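You operate a simulated robot arm through the tools that you are given. There is no shell and no other tool. Be economical: measure what you need, move in short steps, check, and stop when the job is done.

Carry out the task below with a simulated robot arm. There is one attempt and no reset: what you move stays moved.

Task
Test the red cord on the running short belt, then clear the fault.
Fine: lower the gate, start, pull the cord once, turn the cord switch back to SET, press reset.

Only the result counts: the job must be done as asked and must still hold three seconds after the hand-in. Knocking over, shifting, dropping, spilling or breaking anything else fails it.

Robot
A 7-joint arm with a three-finger gripper, on a carriage that runs on a rail from [0.007, 1.502] to [-0.004, -0.977] (x, y) and turns from 184 to 516 degrees about z. Base frame: it is fixed where the carriage stands at the start and does not move with it; the origin is on the floor, on the carriage's upright axis, x ahead of it, y to its left, z up. Lengths are in m, angles in degrees, forces in N, time in s.
With the tool pointing down near the work surface it reaches from about 0.22 to 0.72 m from the robot's upright axis, wherever it stands. Its first joint turns from -115.0 to 115.0 degrees. Places, roughly: belt reset button [0.4, 0.3, 1.1]; belt start button [0.4, 0.5, 1.1]; control box [0.5, 0.4, 1.2]; cord switch [0.5, -0.3, 0.5]; cord switch knob [0.5, 0.3, 0.5]; red cord [0.5, -0.4, 0.5]; stop gate [0.7, 0, 1]; tray [0.75, -1, 1]. Payload 2.69 kg.
Tool frame: the origin (TCP) lies between the finger pads and is the grasp point; the fingertips stand 0.03 m ahead of it; z points along the fingers, y is the line along which they close. Largest opening 0.128 m; the body of the gripper starts 0.117 m behind the TCP.
Orientation is told as [roll, pitch, yaw] about the base's x, y, z axes, in that order, counted from this pose: with the fingers straight down and closing along the base's y, the tool's x points along the base's -x, its y along +y and its z along -z.

Tools
- The arm moves only by the tool step_arm. Its arguments are lists of equal length, an entry for each row: "xyz": the shift along the tool's x, y, z in units of 150 mm (1.0 is 150 mm), a list of three; "turn": the turn, a rotation vector about the tool's x, y, z in units of 90 degrees (1.0 is 90 degrees), a list of three; "claw": the opening, from 0 (shut) to 1 (fully open). In form: {"xyz": [[tx, ty, tz], ...], "turn": [[wx, wy, wz], ...], "claw": [claw, ...]}. A call has 1 to 10 rows; each row is the pose to reach, as a shift and turn from the pose commanded when the call began, along the tool's axes at that moment. A call with a number of a shift or a turn outside -1 to 1 is refused whole. Each row takes 0.2 s and may step no farther than 0.05 m and 8.6 degrees from the row before; otherwise, or with a gripper value out of range, the whole call is refused. A pose out of reach is approached as far as the arm can. The call stops where the force on the tool passes 40 N (or 10 N more than at its start, if that is more) or the arm is blocked; 0.2 s more then pass. The fingers move at their own pace and stop on an object; they squeeze with about 26 N. The grip force told is the motor's: it shows also when the fingers shut on nothing. Time passes only in rows, and 0.2 s behind the last, so rows that repeat a pose let the fingers close. The reply holds the time, the measured pose of the TCP, the force on the tool along the base axes, the opening and the grip force, in the units named above and with some noise, with the torque about the TCP (base axes, N m) and any sound that the robot's microphone picked up, and new pictures: "views" is both (left out), scene, wrist or none.
- Cameras (640 x 400 px; columns grow to the right, rows downward): "scene" is now at [0.0333, 0.1868, 1.7392]; the picture's right is [0.24, -0.97, 0.00], its down [-0.74, -0.18, -0.65] and it looks along [0.63, 0.16, -0.76] (base axes); focal length 282 px, centre (320, 200). "wrist" rides on the gripper at [0.058, 0.054, -0.131] in the tool frame; the picture's right is [-0.68, 0.74, 0.00], its down [-0.62, -0.57, -0.55] and it looks along [-0.40, -0.37, 0.84] (tool axes); focal length 234 px, centre (320, 200). There is no depth. A picture from a camera that has moved, and an enlarged one, comes with that camera's place and axes in the base frame and with its lens. The place of the scene camera against the robot may be out by one fixed shift of up to 0.025 m in any direction.
- move_column(by): slides the trunk up (or, below 0, down) by that many m; the arm and the scene camera ride with it, the base frame stays. It gives what a move gives, with no picture.
- steer(legs): drives the robot by 1 to 6 legs, each [ahead, left, turn to the left] in m, m and degrees, along the robot's own axes; the way and the turn of a leg run together, so that a leg with both is an arc; at most 1.5 m and 180 degrees a leg. The arm and the cameras ride along, it lands a little off, and it stops where it bumps. It keeps to its track: a leg is cut to what the track allows. It gives what a move gives, and a new picture of the scene camera.
- pan_tilt(pan, tilt): turns the head with the scene camera to pan (to the left, within 155 degrees either way) and tilt (down, from -29 to 69), counted from straight ahead of the robot. It gives what a move gives, and a new picture of the scene camera.
- zoom(camera, box): a new picture of the part [left, top, right, bottom] of that camera's present view, enlarged. It takes no simulated time.
- sign_off(): hands the job in; it is judged then, once.

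Work in short steps. Places have to be worked out from the pictures, the camera data and where the tool is seen: move nearer, look again, correct. Check each grasp and each placing, and mend what went wrong. You have 120 turns and 260 pictures in all, those below and enlarged ones among them. Open the gripper and draw the arm clear of the work before you hand the job in, unless the task says otherwise; then end with one line.

The tools are called after "Call:" by a JSON object that holds its "fn" and its "kwargs". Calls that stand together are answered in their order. step_arm: Moves the arm, as the interface text tells. Its arguments: {"type":"object","properties":{"xyz":{"type":"array","items":{"type":"array","items":{"type":"number"}}},"turn":{"type":"array","items":{"type":"array","items":{"type":"number"}}},"claw":{"type":"array","items":{"type":"number"}},"views":{"type":"string","enum":["both","scene","wrist","none"]}},"required":["xyz","turn","claw"]} The other tools are called the same way: move_column (by) slides the trunk up or down; steer (legs) drives the base; pan_tilt (pan, tilt) turns the head that bears the scene camera; zoom (camera, box) takes an enlarged picture of a part of a camera's view; sign_off () hands the job in.

At the start:

```text
t: 0.0
tcp_pos: [0.2943, 0.3104, 1.2989]
ee_rot: [0.0, 0.0, -0.1]
contact_force: [-0.4, -0.7, 0.2]
wrist_torque: [0.02, 0.02, -0.02]
opening: 0.1283
finger_force: 0.0
trunk travel left (down, up): [-0.9, 0.09]
robot x, y, heading: [-0.0018, -0.0009, 0.1]
head pan, tilt: [13.9, 49.7]
```

scene: 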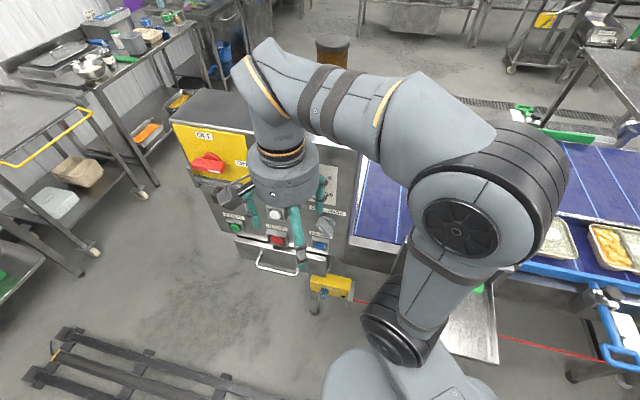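
wrist: 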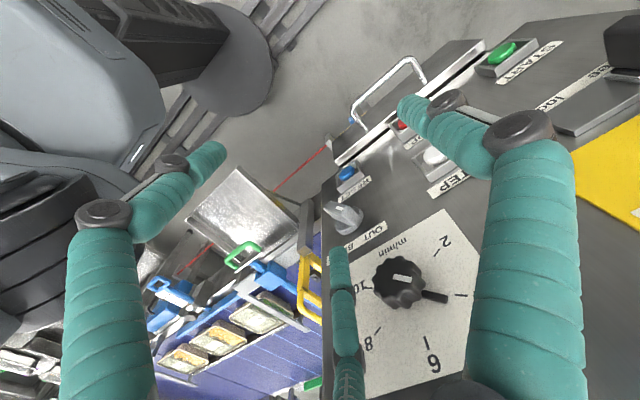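

I look closer at the control box and at the belt area before moving anything.

Call:
{"fn": "zoom", "kwargs": {"camera": "scene", "box": [160, 100, 380, 320]}}

Call:
{"fn": "pan_tilt", "kwargs": {"pan": -35, "tilt": 45}}

```text
1.82 times, centred on (270, 210) of scene
camera zoom: at [0.0333, 0.1868, 1.7392], right [0.24, -0.97, 0.0], down [-0.74, -0.18, -0.65], along [0.63, 0.16, -0.76], focal length 512 px, centre (411, 182)
```

zoom: 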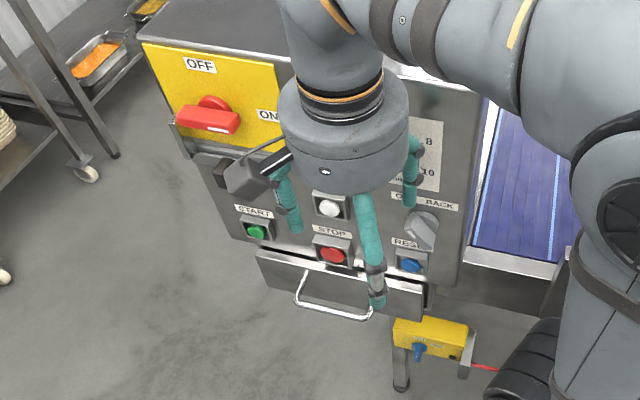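

```text
t: 1.2
tcp_pos: [0.2941, 0.31, 1.2987]
ee_rot: [-0.1, 0.0, 0.1]
contact_force: [-0.2, 0.3, 0.0]
wrist_torque: [0.04, 0.06, 0.02]
opening: 0.128
finger_force: 0.2
trunk travel left (down, up): [-0.9, 0.09]
robot x, y, heading: [0.0005, 0.0013, -0.2]
head pan, tilt: [-35.0, 45.0]
camera scene: at [0.025, 0.1216, 1.7457], right [-0.57, -0.82, 0.0], down [-0.58, 0.41, -0.71], along [0.58, -0.41, -0.71], focal length 282 px, centre (320, 200)
```

scene: 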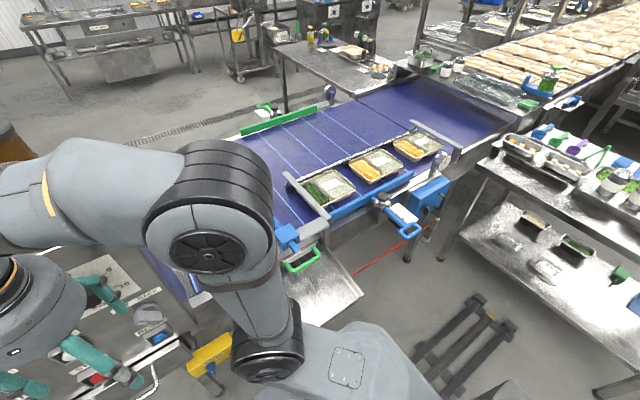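

I need details: the gate, the trays and the cord.

Call:
{"fn": "zoom", "kwargs": {"camera": "scene", "box": [240, 80, 480, 300]}}

Call:
{"fn": "zoom", "kwargs": {"camera": "scene", "box": [260, 160, 360, 280]}}

Call:
{"fn": "zoom", "kwargs": {"camera": "wrist", "box": [320, 20, 640, 400]}}

```text
1.82 times, centred on (360, 190) of scene
camera zoom: at [0.025, 0.1216, 1.7457], right [-0.57, -0.82, 0.0], down [-0.58, 0.41, -0.71], along [0.58, -0.41, -0.71], focal length 512 px, centre (247, 218)
```

zoom: 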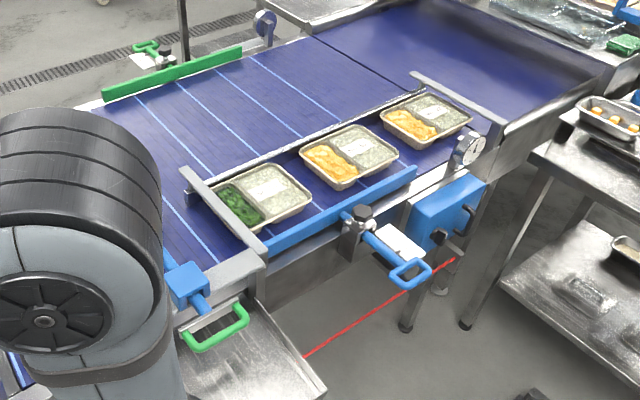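

```text
3.33 times, centred on (310, 220) of scene
camera zoom: at [0.025, 0.1216, 1.7457], right [-0.57, -0.82, 0.0], down [-0.58, 0.41, -0.71], along [0.58, -0.41, -0.71], focal length 940 px, centre (353, 133)
```

zoom: 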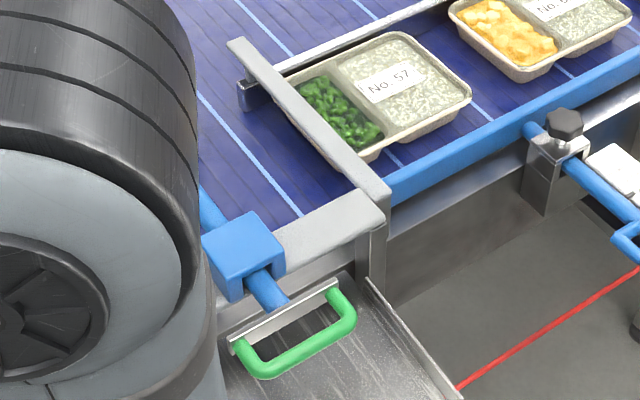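

```text
1.05 times, centred on (480, 210) of wrist (not enlarged: the box is as wide or as high as the picture)
camera zoom: at [0.235, 0.3641, 1.4284], right [0.68, 0.74, 0.0], down [0.62, -0.57, 0.55], along [0.4, -0.37, -0.84], focal length 246 px, centre (152, 190)
```

zoom: 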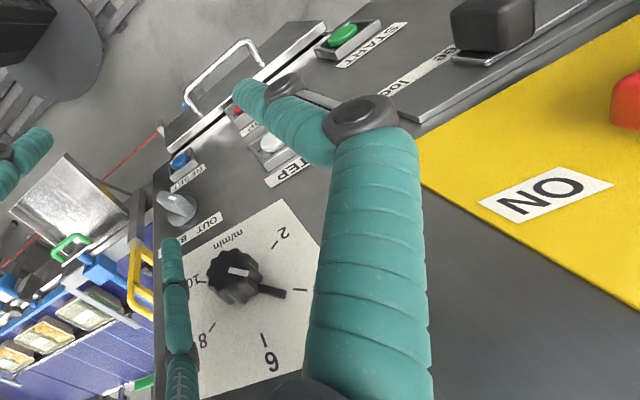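

The gate at about y=0 is hidden behind the elbow; the wrist camera shows a yellow part there, so I enlarge it.

Call:
{"fn": "zoom", "kwargs": {"camera": "wrist", "box": [140, 180, 340, 400]}}

Call:
{"fn": "pan_tilt", "kwargs": {"pan": 0, "tilt": 40}}

```text
1.82 times, centred on (240, 290) of wrist
camera zoom: at [0.235, 0.3641, 1.4284], right [0.68, 0.74, 0.0], down [0.62, -0.57, 0.55], along [0.4, -0.37, -0.84], focal length 426 px, centre (466, 36)
```

zoom: 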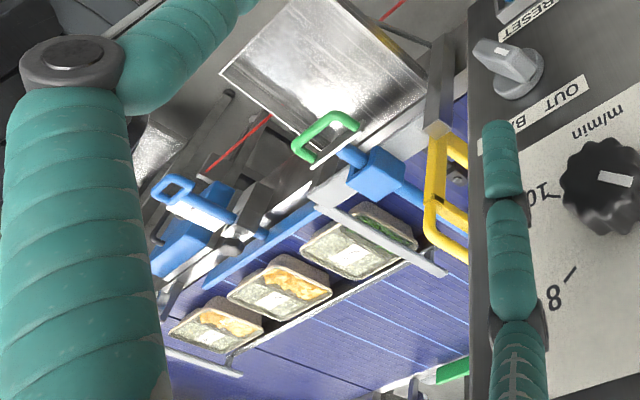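

```text
t: 2.2
tcp_pos: [0.2933, 0.3099, 1.2986]
ee_rot: [0.0, -0.1, -0.1]
contact_force: [0.7, -0.5, -0.1]
wrist_torque: [-0.06, 0.02, 0.01]
opening: 0.128
finger_force: 0.2
trunk travel left (down, up): [-0.9, 0.09]
robot x, y, heading: [-0.0037, 0.002, 0.0]
head pan, tilt: [0.0, 40.0]
camera scene: at [0.0433, 0.1681, 1.7529], right [0.0, -1.0, 0.0], down [-0.64, 0.0, -0.77], along [0.77, 0.0, -0.64], focal length 282 px, centre (320, 200)
```

scene: 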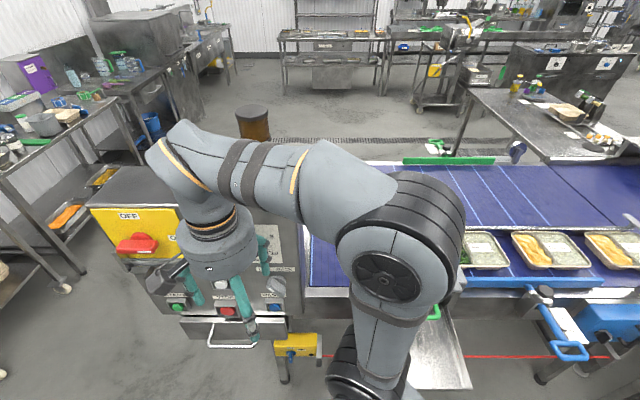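

I drive 0.3 m right so that the wrist camera looks at the gate.

Call:
{"fn": "steer", "kwargs": {"legs": [[0, -0.3, 0]]}}

Call:
{"fn": "zoom", "kwargs": {"camera": "wrist", "box": [0, 0, 640, 400]}}

```text
t: 4.2
tcp_pos: [0.2925, 0.0108, 1.2993]
ee_rot: [0.0, -0.1, -0.1]
contact_force: [-0.3, -0.7, -0.3]
wrist_torque: [0.04, -0.02, 0.04]
opening: 0.1278
finger_force: 0.0
trunk travel left (down, up): [-0.9, 0.09]
robot x, y, heading: [-0.0031, -0.2994, -0.1]
head pan, tilt: [0.0, 40.0]
camera scene: at [0.0424, -0.1304, 1.7529], right [0.0, -1.0, 0.0], down [-0.64, 0.0, -0.77], along [0.77, 0.0, -0.64], focal length 282 px, centre (320, 200)
```

scene: 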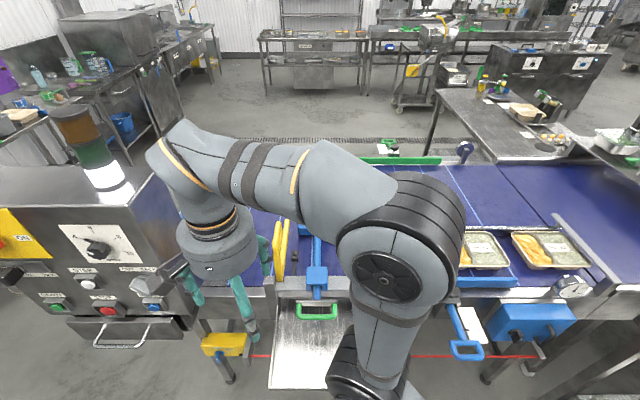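

```text
1.00 times, centred on (320, 200) of wrist (not enlarged: the box is as wide or as high as the picture)
camera zoom: at [0.2344, 0.0651, 1.4284], right [0.68, 0.74, 0.0], down [0.61, -0.57, 0.55], along [0.4, -0.37, -0.84], focal length 234 px, centre (320, 200)
```

zoom: 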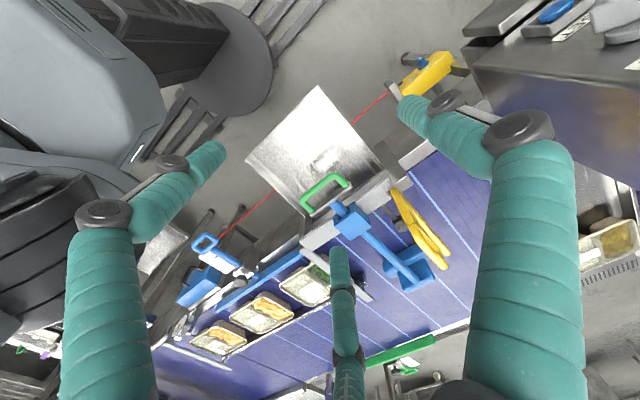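

Call:
{"fn": "zoom", "kwargs": {"camera": "scene", "box": [220, 190, 360, 350]}}

Call:
{"fn": "zoom", "kwargs": {"camera": "wrist", "box": [280, 120, 480, 320]}}

Call:
{"fn": "zoom", "kwargs": {"camera": "wrist", "box": [340, 20, 500, 130]}}

Call:
{"fn": "zoom", "kwargs": {"camera": "scene", "box": [0, 100, 200, 360]}}

```text
2.50 times, centred on (290, 270) of scene
camera zoom: at [0.0424, -0.1304, 1.7529], right [0.0, -1.0, 0.0], down [-0.64, 0.0, -0.77], along [0.77, 0.0, -0.64], focal length 705 px, centre (395, 25)
```

zoom: 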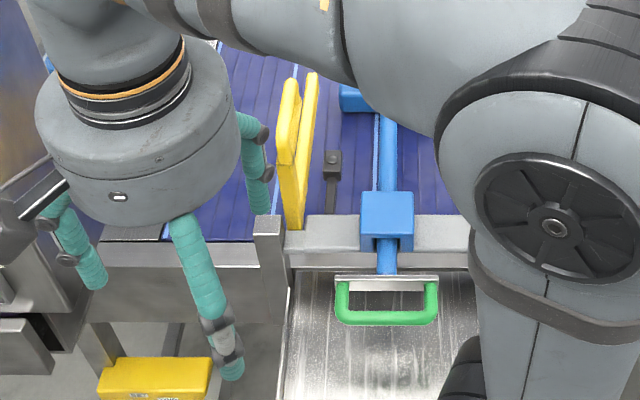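

```text
2.00 times, centred on (380, 220) of wrist
camera zoom: at [0.2344, 0.0651, 1.4284], right [0.68, 0.74, 0.0], down [0.61, -0.57, 0.55], along [0.4, -0.37, -0.84], focal length 468 px, centre (200, 160)
```

zoom: 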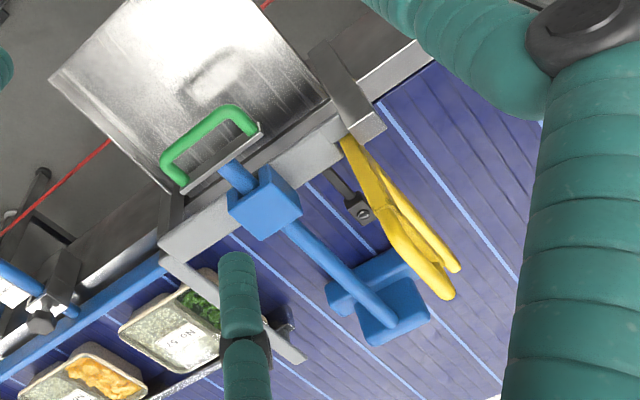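

```text
3.64 times, centred on (420, 75) of wrist
camera zoom: at [0.2344, 0.0651, 1.4284], right [0.68, 0.74, 0.0], down [0.61, -0.57, 0.55], along [0.4, -0.37, -0.84], focal length 852 px, centre (-44, 654)
```

zoom: 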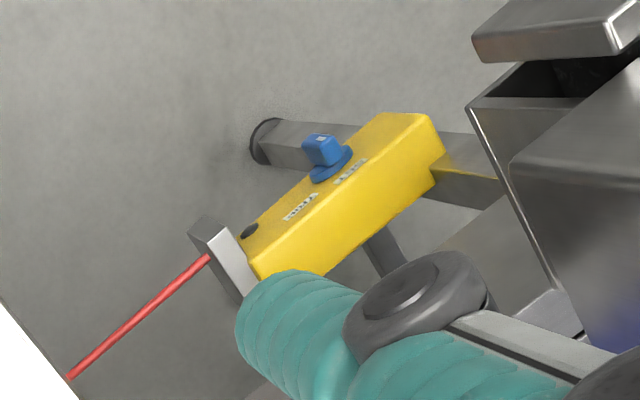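

```text
1.54 times, centred on (100, 230) of scene
camera zoom: at [0.0424, -0.1304, 1.7529], right [0.0, -1.0, 0.0], down [-0.64, 0.0, -0.77], along [0.77, 0.0, -0.64], focal length 434 px, centre (658, 154)
```

zoom: 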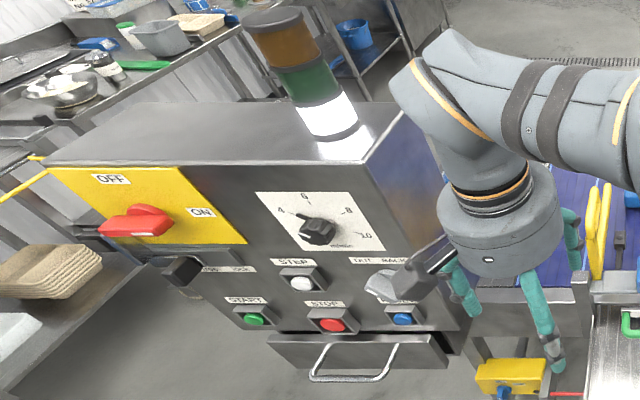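

The gate is the yellow frame near (0.75, 0, 1.03). To see it unobstructed, I drive right to about y=-0.85 and look back left past the arm.

Call:
{"fn": "steer", "kwargs": {"legs": [[0, -0.5, 0]]}}

Call:
{"fn": "pan_tilt", "kwargs": {"pan": 45, "tilt": 38}}

Call:
{"fn": "zoom", "kwargs": {"camera": "scene", "box": [200, 100, 440, 320]}}

```text
t: 7.2
tcp_pos: [0.2887, -0.4862, 1.2986]
ee_rot: [0.1, 0.0, 0.4]
contact_force: [0.2, -0.2, 0.5]
wrist_torque: [0.03, 0.02, 0.02]
opening: 0.1283
finger_force: 0.0
trunk travel left (down, up): [-0.9, 0.09]
robot x, y, heading: [-0.0017, -0.7958, 0.1]
head pan, tilt: [0.0, 40.0]
camera scene: at [0.0388, -0.6298, 1.7529], right [0.01, -1.0, 0.0], down [-0.64, 0.0, -0.77], along [0.77, 0.0, -0.64], focal length 282 px, centre (320, 200)
```

scene: 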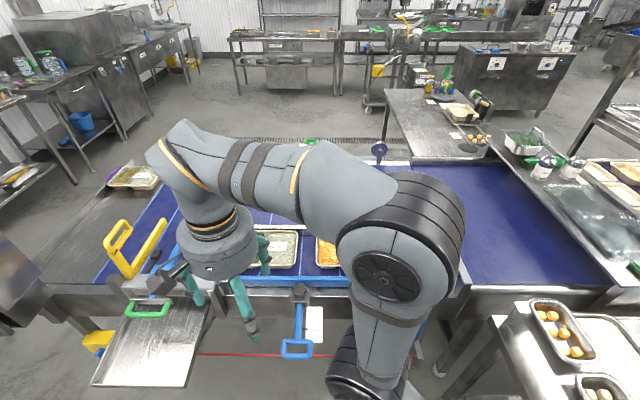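

```text
t: 8.3
tcp_pos: [0.2891, -0.4866, 1.2981]
ee_rot: [-0.1, 0.0, 0.4]
contact_force: [0.7, 1.2, -0.1]
wrist_torque: [0.05, -0.02, -0.03]
opening: 0.1282
finger_force: 0.0
trunk travel left (down, up): [-0.9, 0.09]
robot x, y, heading: [-0.0047, -0.8, 0.4]
head pan, tilt: [45.0, 38.0]
camera scene: at [0.0145, -0.569, 1.7559], right [0.71, -0.7, 0.0], down [-0.43, -0.44, -0.79], along [0.55, 0.56, -0.62], focal length 282 px, centre (320, 200)
```

scene: 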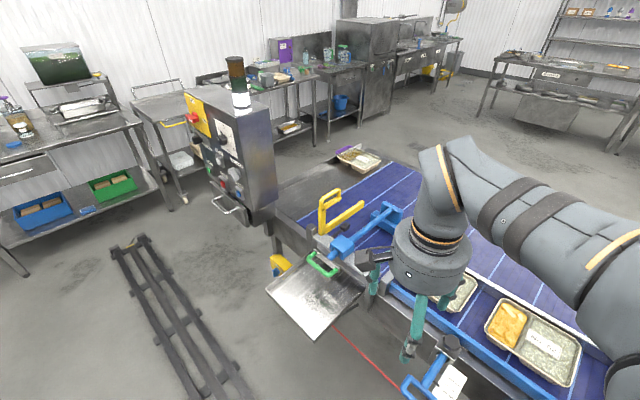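

```text
1.82 times, centred on (320, 210) of scene
camera zoom: at [0.0145, -0.569, 1.7559], right [0.71, -0.7, 0.0], down [-0.43, -0.44, -0.79], along [0.55, 0.56, -0.62], focal length 512 px, centre (320, 182)
```

zoom: 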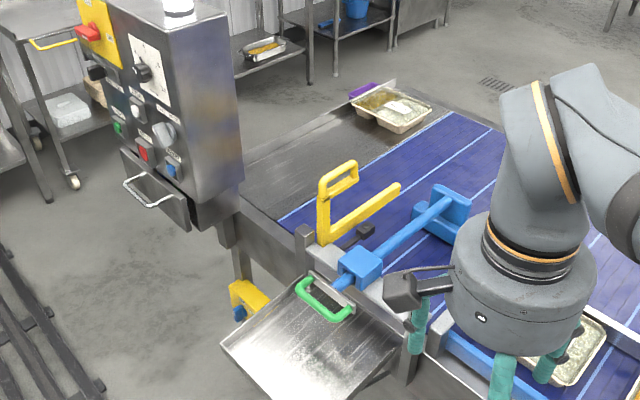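

Call:
{"fn": "zoom", "kwargs": {"camera": "scene", "box": [290, 170, 380, 270]}}

Call:
{"fn": "zoom", "kwargs": {"camera": "scene", "box": [160, 60, 300, 230]}}

Call:
{"fn": "zoom", "kwargs": {"camera": "wrist", "box": [0, 0, 640, 400]}}

```text
4.00 times, centred on (335, 220) of scene
camera zoom: at [0.0145, -0.569, 1.7559], right [0.71, -0.7, 0.0], down [-0.43, -0.44, -0.79], along [0.55, 0.56, -0.62], focal length 1127 px, centre (260, 120)
```

zoom: 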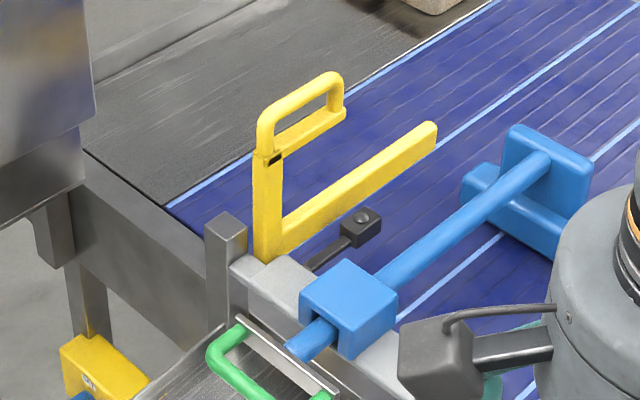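

```text
2.35 times, centred on (230, 145) of scene
camera zoom: at [0.0145, -0.569, 1.7559], right [0.71, -0.7, 0.0], down [-0.43, -0.44, -0.79], along [0.55, 0.56, -0.62], focal length 663 px, centre (532, 329)
```

zoom: 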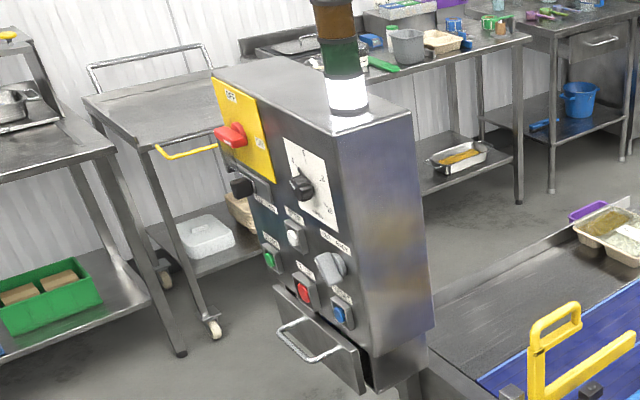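

```text
1.00 times, centred on (320, 200) of wrist (not enlarged: the box is as wide or as high as the picture)
camera zoom: at [0.2291, -0.4324, 1.4283], right [0.67, 0.74, 0.0], down [0.62, -0.56, 0.55], along [0.41, -0.37, -0.84], focal length 234 px, centre (320, 200)
```

zoom: 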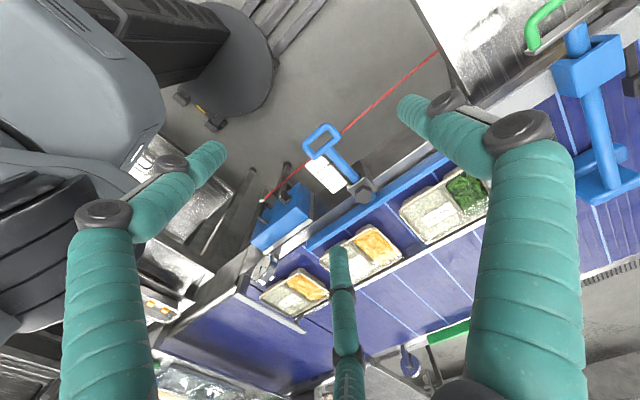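

The gate is an upright yellow frame in the plane y≈0: loop handle at x 0.58–0.67, z≈1.12; blade z≈0.96, about 0.09 above the belt, so it is raised and seems to slide down. I drive back so the tool is in line with y≈0.

Call:
{"fn": "steer", "kwargs": {"legs": [[0, 0.49, 0]]}}

Call:
{"fn": "pan_tilt", "kwargs": {"pan": 8, "tilt": 45}}

Call:
{"fn": "step_arm", "kwargs": {"xyz": [[-0.3, 0, 0], [-0.6, 0, 0], [-0.9, 0, 0]], "turn": [[0, 0, 0], [0, 0, 0], [0, 0, 0]], "claw": [0.5, 0.5, 0.5]}}

```text
t: 11.2
tcp_pos: [0.2898, 0.0142, 1.2969]
ee_rot: [0.0, 0.0, 0.7]
contact_force: [0.0, -0.1, 0.4]
wrist_torque: [-0.01, 0.04, -0.03]
opening: 0.1282
finger_force: 0.0
trunk travel left (down, up): [-0.9, 0.09]
robot x, y, heading: [0.0008, -0.2998, 0.6]
head pan, tilt: [45.0, 38.0]
camera scene: at [0.0157, -0.0692, 1.7559], right [0.71, -0.7, 0.0], down [-0.43, -0.44, -0.79], along [0.55, 0.56, -0.62], focal length 282 px, centre (320, 200)
```

scene: 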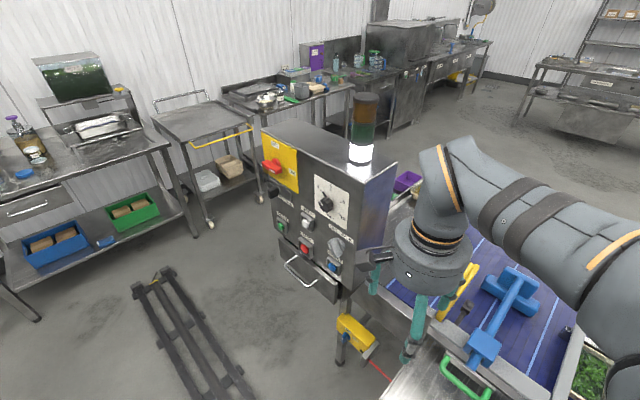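

```text
t: 12.2
tcp_pos: [0.29, 0.0142, 1.299]
ee_rot: [-0.1, 0.0, 0.7]
contact_force: [-0.8, -1.5, 0.0]
wrist_torque: [-0.01, -0.01, 0.0]
opening: 0.1278
finger_force: 0.1
trunk travel left (down, up): [-0.9, 0.09]
robot x, y, heading: [-0.0011, -0.2981, 0.4]
head pan, tilt: [8.0, 45.0]
camera scene: at [0.0357, -0.1187, 1.7457], right [0.15, -0.99, 0.0], down [-0.7, -0.11, -0.71], along [0.7, 0.11, -0.71], focal length 282 px, centre (320, 200)
```

scene: 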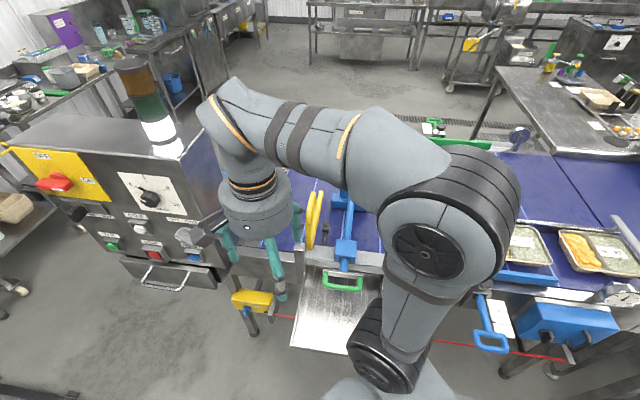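

```text
t: 13.1
tcp_pos: [0.4274, 0.0152, 1.2991]
ee_rot: [0.1, 0.2, 0.6]
contact_force: [1.5, -1.0, -0.1]
wrist_torque: [-0.01, 0.08, -0.01]
opening: 0.0706
finger_force: 0.8
trunk travel left (down, up): [-0.9, 0.09]
robot x, y, heading: [-0.0021, -0.297, 0.6]
head pan, tilt: [8.0, 45.0]
camera scene: at [0.0389, -0.1185, 1.7456], right [0.15, -0.99, 0.0], down [-0.7, -0.11, -0.71], along [0.7, 0.11, -0.71], focal length 282 px, centre (320, 200)
camera wrist: at [0.3677, 0.0694, 1.4292], right [0.67, 0.74, 0.0], down [0.62, -0.56, 0.55], along [0.41, -0.37, -0.84], focal length 234 px, centre (320, 200)
```

scene: 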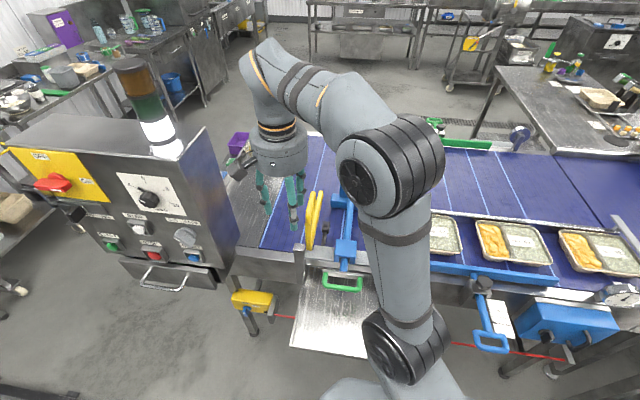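
wrist: 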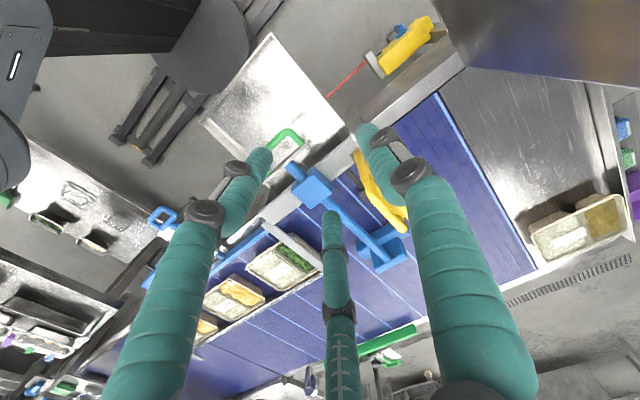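

I check how the fingers really look, and where the gate is under them.

Call:
{"fn": "zoom", "kwargs": {"camera": "scene", "box": [220, 110, 380, 270]}}

Call:
{"fn": "zoom", "kwargs": {"camera": "wrist", "box": [220, 90, 460, 280]}}

```text
2.50 times, centred on (300, 190) of scene
camera zoom: at [0.0389, -0.1185, 1.7456], right [0.15, -0.99, 0.0], down [-0.7, -0.11, -0.71], along [0.7, 0.11, -0.71], focal length 705 px, centre (370, 225)
```

zoom: 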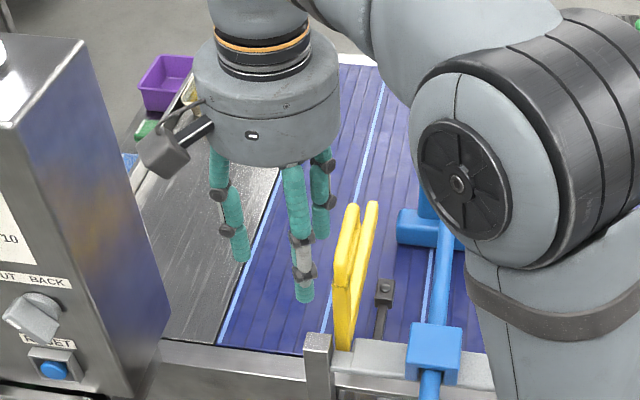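

```text
2.11 times, centred on (340, 185) of wrist
camera zoom: at [0.3677, 0.0694, 1.4292], right [0.67, 0.74, 0.0], down [0.62, -0.56, 0.55], along [0.41, -0.37, -0.84], focal length 493 px, centre (278, 232)
```

zoom: 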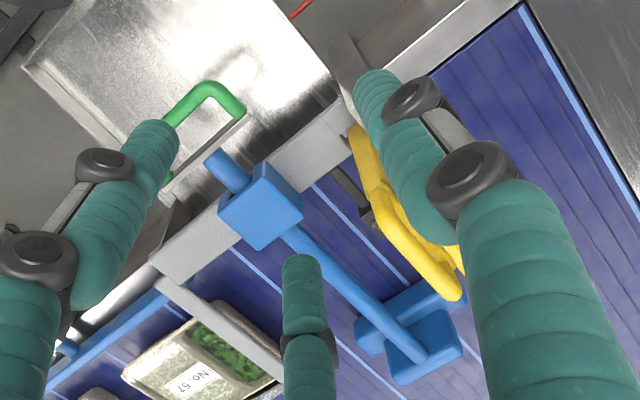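

It is a three-fingered hand: one finger on +y, two on −y, closing along y — good for the loop handle's top bar (x≈0.54–0.66, y≈0, z≈1.12). I move above it and look.

Call:
{"fn": "step_arm", "kwargs": {"xyz": [[-0.3, -0.03, 0], [-0.6, -0.06, 0], [-0.9, -0.09, 0], [-1.0, -0.11, 0]], "turn": [[0, 0, 0], [0, 0, 0], [0, 0, 0], [0, 0, 0]], "claw": [0.6, 0.6, 0.6, 0.6], "views": "none"}}

Call:
{"fn": "step_arm", "kwargs": {"xyz": [[-0.2, 0, 0.2], [-0.2, 0, 0.4]], "turn": [[0, 0, 0], [0, 0, 0]], "claw": [0.6, 0.6]}}

```text
t: 14.1
tcp_pos: [0.5682, -0.0052, 1.2969]
ee_rot: [0.0, 0.0, 0.5]
contact_force: [0.1, -0.6, 0.6]
wrist_torque: [0.04, -0.03, 0.01]
opening: 0.0768
finger_force: 0.0
out of reach, approached as far as the arm can: row 4
trunk travel left (down, up): [-0.9, 0.09]
robot x, y, heading: [-0.0007, -0.2973, 0.6]
head pan, tilt: [8.0, 45.0]
```

```text
t: 14.7
tcp_pos: [0.5981, -0.0024, 1.2387]
ee_rot: [0.1, -0.1, 0.5]
contact_force: [-0.3, 1.0, -0.3]
wrist_torque: [-0.02, -0.01, 0.0]
opening: 0.077
finger_force: 0.0
out of reach, approached as far as the arm can: row 1
trunk travel left (down, up): [-0.9, 0.09]
robot x, y, heading: [0.0015, -0.3003, 0.8]
head pan, tilt: [8.0, 45.0]
camera scene: at [0.034, -0.119, 1.7458], right [0.15, -0.99, 0.0], down [-0.7, -0.11, -0.71], along [0.7, 0.11, -0.71], focal length 282 px, centre (320, 200)
camera wrist: at [0.5381, 0.0504, 1.369], right [0.67, 0.74, 0.0], down [0.62, -0.56, 0.55], along [0.41, -0.37, -0.84], focal length 234 px, centre (320, 200)
```

scene: 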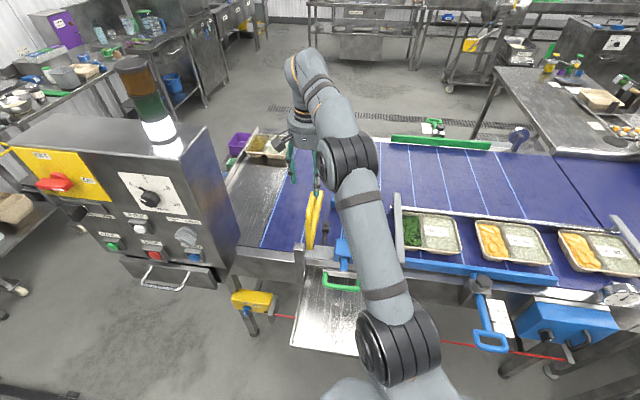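
wrist: 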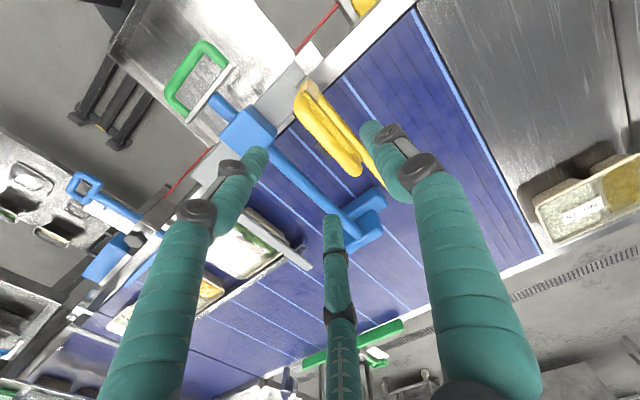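

Handle centre about (0.602, 0.006). I descend to z≈1.12 with the fingers straddling the bar.

Call:
{"fn": "step_arm", "kwargs": {"xyz": [[-0.03, 0.05, 0.2], [-0.03, 0.05, 0.4], [-0.03, 0.05, 0.6], [-0.03, 0.05, 0.75]], "turn": [[0, 0, 0], [0, 0, 0], [0, 0, 0], [0, 0, 0]], "claw": [0.6, 0.6, 0.6, 0.6]}}

Call:
{"fn": "zoom", "kwargs": {"camera": "scene", "box": [250, 110, 370, 270]}}

```text
t: 15.7
tcp_pos: [0.6022, 0.0054, 1.1249]
ee_rot: [0.1, -0.1, 0.6]
contact_force: [0.8, -0.3, -0.3]
wrist_torque: [0.0, -0.01, 0.03]
opening: 0.0765
finger_force: 0.0
trunk travel left (down, up): [-0.9, 0.09]
robot x, y, heading: [-0.0026, -0.3027, 0.5]
head pan, tilt: [8.0, 45.0]
camera scene: at [0.0356, -0.1185, 1.7457], right [0.15, -0.99, 0.0], down [-0.7, -0.11, -0.71], along [0.7, 0.11, -0.71], focal length 282 px, centre (320, 200)
camera wrist: at [0.5422, 0.0585, 1.2544], right [0.67, 0.74, 0.0], down [0.62, -0.56, 0.55], along [0.41, -0.37, -0.84], focal length 234 px, centre (320, 200)
```

scene: 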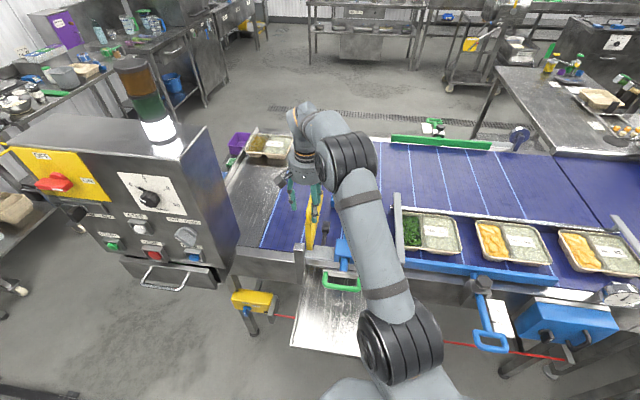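
wrist: 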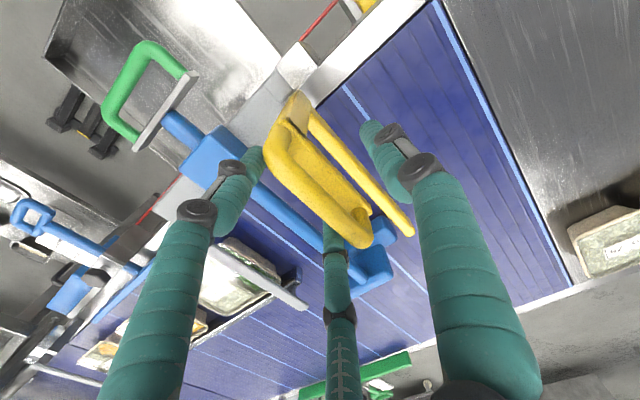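

```text
2.50 times, centred on (310, 190) of scene
camera zoom: at [0.0356, -0.1185, 1.7457], right [0.15, -0.99, 0.0], down [-0.7, -0.11, -0.71], along [0.7, 0.11, -0.71], focal length 705 px, centre (345, 225)
```

zoom: 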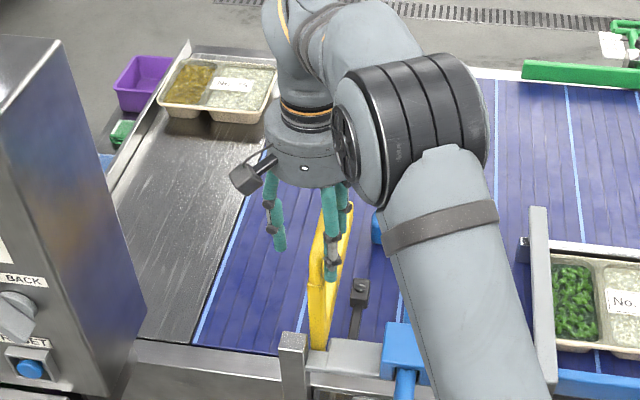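

The bar lies between the one finger and the two. I close on it gently and check.

Call:
{"fn": "step_arm", "kwargs": {"xyz": [[0, 0, 0], [0, 0, 0], [0, 0, 0], [0, 0, 0], [0, 0, 0]], "turn": [[0, 0, 0], [0, 0, 0], [0, 0, 0], [0, 0, 0], [0, 0, 0]], "claw": [0.1, 0, 0, 0, 0]}}

```text
t: 16.9
tcp_pos: [0.6063, -0.0045, 1.1245]
ee_rot: [-0.2, -0.2, 0.3]
contact_force: [10.0, -24.5, -2.7]
wrist_torque: [0.04, 0.03, -0.44]
opening: 0.025
finger_force: 26.1
trunk travel left (down, up): [-0.9, 0.09]
robot x, y, heading: [-0.0054, -0.2978, 0.6]
head pan, tilt: [8.0, 45.0]
camera scene: at [0.0389, -0.1253, 1.7463], right [0.15, -0.99, 0.0], down [-0.7, -0.1, -0.71], along [0.7, 0.11, -0.71], focal length 282 px, centre (320, 200)
camera wrist: at [0.5472, 0.0488, 1.254], right [0.67, 0.74, 0.0], down [0.62, -0.56, 0.55], along [0.41, -0.37, -0.83], focal length 234 px, centre (320, 200)
```

scene: 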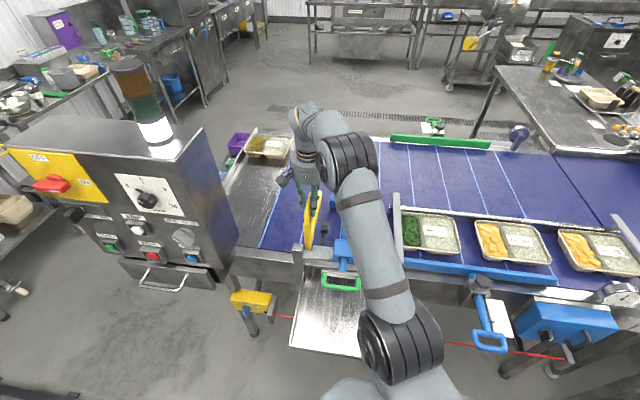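
wrist: 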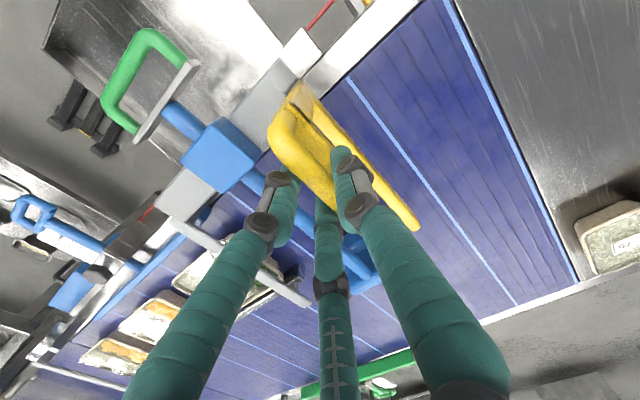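

Gripped (0.025 wide). I ease sideways by 0.01 to relax and push down in small steps.

Call:
{"fn": "step_arm", "kwargs": {"xyz": [[0.02, -0.1, 0.1], [0.02, -0.1, 0.2], [0.02, -0.1, 0.3], [0.02, -0.1, 0.4]], "turn": [[0, 0, 0], [0, 0, 0], [0, 0, 0], [0, 0, 0]], "claw": [0, 0, 0, 0]}}

Call:
{"fn": "zoom", "kwargs": {"camera": "scene", "box": [250, 150, 370, 270]}}

```text
t: 17.9
tcp_pos: [0.606, -0.0056, 1.0614]
ee_rot: [0.2, -0.4, 0.9]
contact_force: [32.9, 13.2, -2.7]
wrist_torque: [0.05, 0.89, -0.99]
opening: 0.0245
finger_force: 44.8
trunk travel left (down, up): [-0.9, 0.09]
robot x, y, heading: [-0.0041, -0.2948, 0.6]
head pan, tilt: [8.0, 45.0]
camera scene: at [0.044, -0.1156, 1.7452], right [0.15, -0.99, 0.0], down [-0.7, -0.11, -0.7], along [0.7, 0.1, -0.71], focal length 282 px, centre (320, 200)
camera wrist: at [0.5456, 0.0472, 1.1918], right [0.67, 0.75, 0.01], down [0.62, -0.56, 0.55], along [0.42, -0.36, -0.83], focal length 234 px, centre (320, 200)
```

scene: 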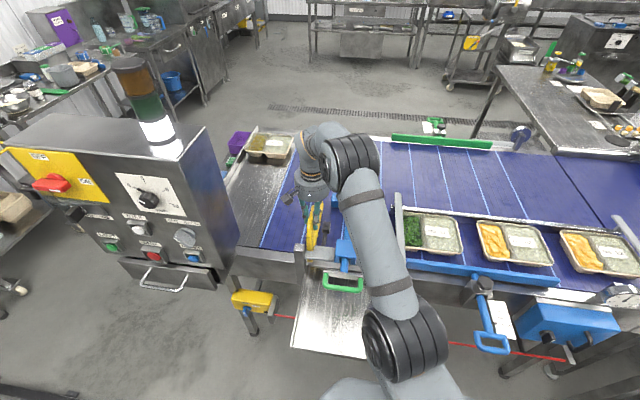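
wrist: 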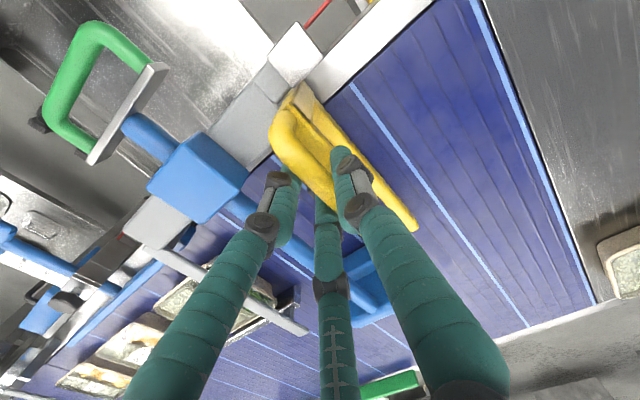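

```text
3.33 times, centred on (310, 210) of scene
camera zoom: at [0.044, -0.1156, 1.7452], right [0.15, -0.99, 0.0], down [-0.7, -0.11, -0.7], along [0.7, 0.1, -0.71], focal length 940 px, centre (353, 167)
```

zoom: 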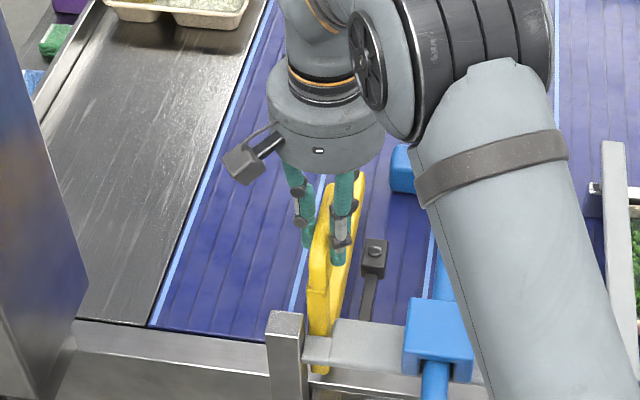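

It slides down smoothly (its foot now shows below the bracket). I relieve the x-load and continue.

Call:
{"fn": "step_arm", "kwargs": {"xyz": [[-0.05, 0.03, 0], [-0.05, 0.03, 0.08], [-0.05, 0.03, 0.16], [-0.05, 0.03, 0.24], [-0.05, 0.03, 0.32]], "turn": [[0, 0, 0], [0, 0, 0], [0, 0, 0], [0, 0, 0], [0, 0, 0]], "claw": [0, 0, 0, 0, 0]}}

Call:
{"fn": "zoom", "kwargs": {"camera": "scene", "box": [250, 150, 370, 270]}}

```text
t: 18.6
tcp_pos: [0.6043, -0.0055, 1.0535]
ee_rot: [0.5, -0.6, 0.4]
contact_force: [-10.0, -4.1, 26.7]
wrist_torque: [-0.67, 1.67, 0.16]
opening: 0.026
finger_force: 44.7
trunk travel left (down, up): [-0.9, 0.09]
robot x, y, heading: [0.0016, -0.2985, 0.6]
head pan, tilt: [8.0, 45.0]
stopped in row 3: the force on the tool passed its limit at 71 N (the readings are from after the stop); the commanded pose is now the measured one
camera scene: at [0.0296, -0.1224, 1.7461], right [0.15, -0.99, 0.0], down [-0.7, -0.1, -0.71], along [0.7, 0.11, -0.7], focal length 282 px, centre (320, 200)
camera wrist: at [0.5439, 0.047, 1.1834], right [0.67, 0.74, 0.01], down [0.61, -0.57, 0.55], along [0.41, -0.36, -0.84], focal length 234 px, centre (320, 200)
```

scene: 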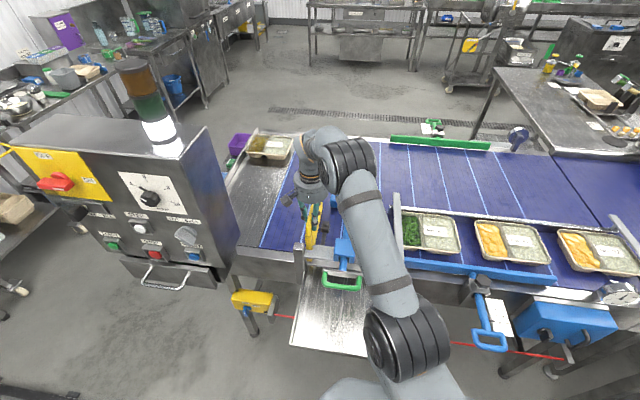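
wrist: 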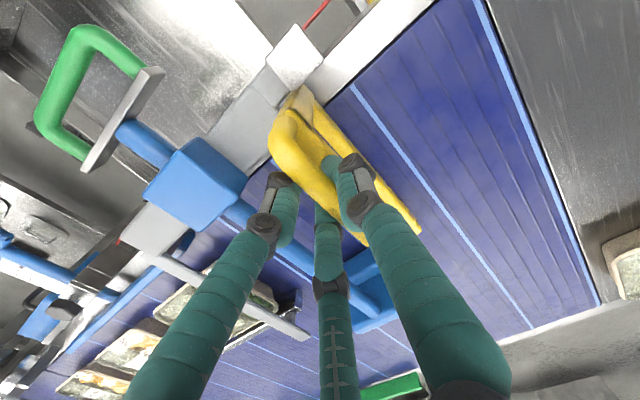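

```text
3.33 times, centred on (310, 210) of scene
camera zoom: at [0.0296, -0.1224, 1.7461], right [0.15, -0.99, 0.0], down [-0.7, -0.1, -0.71], along [0.7, 0.11, -0.7], focal length 940 px, centre (353, 167)
```

zoom: 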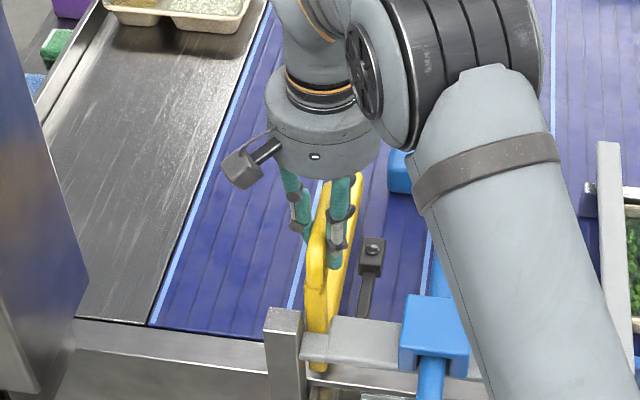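

It hit a hard stop after ~0.07 m travel, presumably the bottom. I open, rise and check the blade height.

Call:
{"fn": "step_arm", "kwargs": {"xyz": [[0, 0, 0], [0, 0, 0], [0, 0, 0], [0, 0, -0.3], [0, 0, -0.6], [0, 0, -0.9]], "turn": [[0, 0, 0], [0, 0, 0], [0, 0, 0], [0, 0, 0], [0, 0, 0], [0, 0, 0]], "claw": [0.6, 0.6, 0.6, 0.6, 0.6, 0.6]}}

Call:
{"fn": "zoom", "kwargs": {"camera": "scene", "box": [250, 150, 370, 270]}}

Call:
{"fn": "zoom", "kwargs": {"camera": "wrist", "box": [220, 50, 460, 230]}}

```text
t: 20.0
tcp_pos: [0.607, -0.0048, 1.1857]
ee_rot: [0.3, -0.6, 0.6]
contact_force: [0.7, 0.1, 0.5]
wrist_torque: [0.05, -0.02, 0.01]
opening: 0.0768
finger_force: 0.1
trunk travel left (down, up): [-0.9, 0.09]
robot x, y, heading: [-0.0001, -0.3, 0.6]
head pan, tilt: [8.0, 45.0]
camera scene: at [0.035, -0.1195, 1.7457], right [0.15, -0.99, 0.0], down [-0.7, -0.11, -0.71], along [0.7, 0.11, -0.71], focal length 282 px, centre (320, 200)
camera wrist: at [0.5463, 0.0487, 1.3153], right [0.67, 0.74, 0.01], down [0.62, -0.56, 0.55], along [0.41, -0.36, -0.83], focal length 234 px, centre (320, 200)
```

scene: 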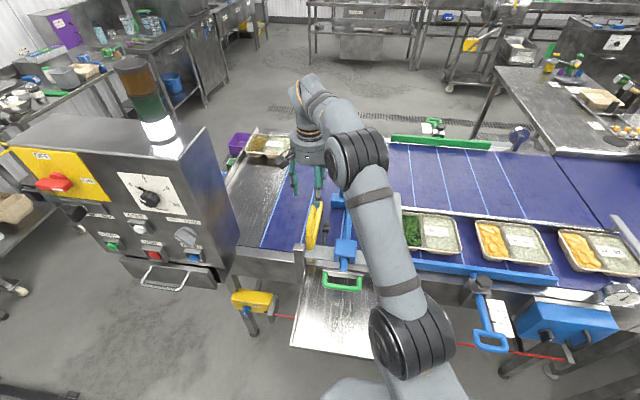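
wrist: 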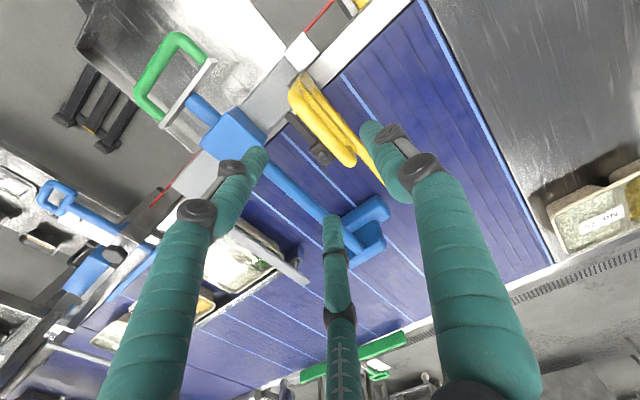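

```text
3.33 times, centred on (310, 210) of scene
camera zoom: at [0.035, -0.1195, 1.7457], right [0.15, -0.99, 0.0], down [-0.7, -0.11, -0.71], along [0.7, 0.11, -0.71], focal length 940 px, centre (353, 167)
```

zoom: 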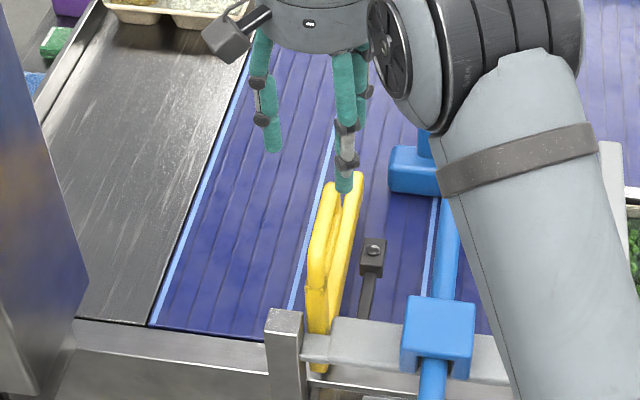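

```text
2.22 times, centred on (340, 140) of wrist
camera zoom: at [0.5463, 0.0487, 1.3153], right [0.67, 0.74, 0.01], down [0.62, -0.56, 0.55], along [0.41, -0.36, -0.83], focal length 520 px, centre (276, 333)
```

zoom: 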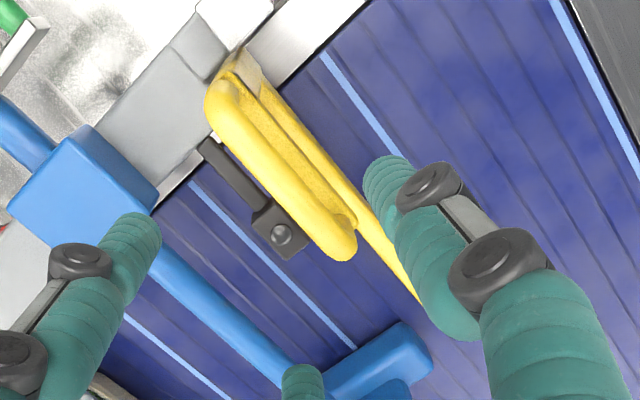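

The blade came down about 0.065 m and rests near the belt. I retract the arm and look at the control panel.

Call:
{"fn": "step_arm", "kwargs": {"xyz": [[0, 0, -0.25], [0, 0, -0.5], [0.3, 0, -0.6], [0.6, 0, -0.6], [0.9, 0, -0.6]], "turn": [[0, 0, 0], [0, 0, 0], [0, 0, 0], [0, 0, 0], [0, 0, 0]], "claw": [0.3, 0, 0, 0, 0], "views": "none"}}

Call:
{"fn": "step_arm", "kwargs": {"xyz": [[0.3, 0, 0], [0.6, 0, 0], [0.9, 0, 0], [1, 0, 0]], "turn": [[0, 0, 0], [0, 0, 0], [0, 0, 0], [0, 0, 0]], "claw": [0, 0, 0, 0], "views": "none"}}

Call:
{"fn": "pan_tilt", "kwargs": {"pan": 45, "tilt": 35}}

Call:
{"fn": "zoom", "kwargs": {"camera": "scene", "box": [240, 110, 380, 310]}}

```text
t: 21.2
tcp_pos: [0.4663, -0.0065, 1.2739]
ee_rot: [0.4, -0.6, 0.5]
contact_force: [-0.5, 0.5, 0.5]
wrist_torque: [0.03, -0.08, 0.01]
opening: 0.0023
finger_force: 9.4
out of reach, approached as far as the arm can: row 2
trunk travel left (down, up): [-0.9, 0.09]
robot x, y, heading: [-0.0029, -0.2988, 0.9]
head pan, tilt: [8.0, 45.0]
```

```text
t: 22.2
tcp_pos: [0.322, -0.0082, 1.2697]
ee_rot: [0.3, -0.5, 0.4]
contact_force: [0.1, -0.2, -0.3]
wrist_torque: [0.01, -0.05, -0.03]
opening: 0.0025
finger_force: 26.2
trunk travel left (down, up): [-0.9, 0.09]
robot x, y, heading: [-0.0024, -0.3008, 0.6]
head pan, tilt: [8.0, 45.0]
```

```text
t: 23.3
tcp_pos: [0.3214, -0.0081, 1.2695]
ee_rot: [0.2, -0.4, 0.4]
contact_force: [-0.1, 0.7, 0.4]
wrist_torque: [0.01, 0.03, -0.02]
opening: 0.0022
finger_force: 26.4
trunk travel left (down, up): [-0.9, 0.09]
robot x, y, heading: [0.0007, -0.3011, 0.7]
head pan, tilt: [45.0, 35.0]
camera scene: at [0.0172, -0.0683, 1.7605], right [0.71, -0.7, 0.0], down [-0.4, -0.41, -0.82], along [0.57, 0.58, -0.57], focal length 282 px, centre (320, 200)
```

scene: 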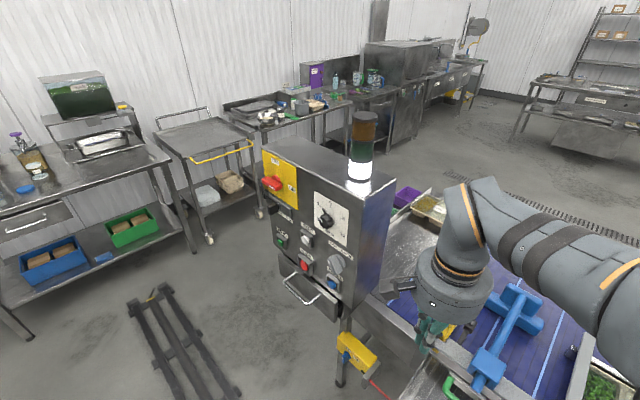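

```text
2.00 times, centred on (310, 210) of scene
camera zoom: at [0.0172, -0.0683, 1.7605], right [0.71, -0.7, 0.0], down [-0.4, -0.41, -0.82], along [0.57, 0.58, -0.57], focal length 564 px, centre (340, 180)
```

zoom: 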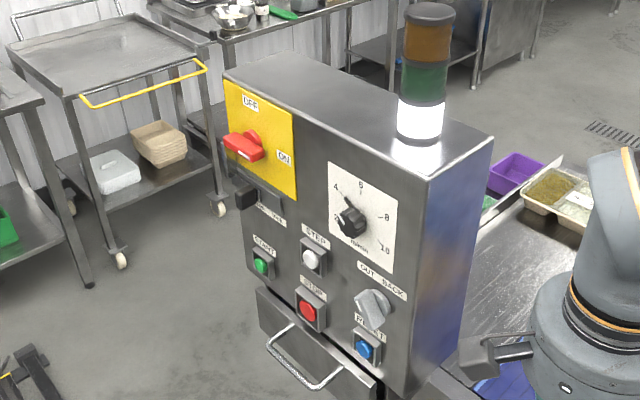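

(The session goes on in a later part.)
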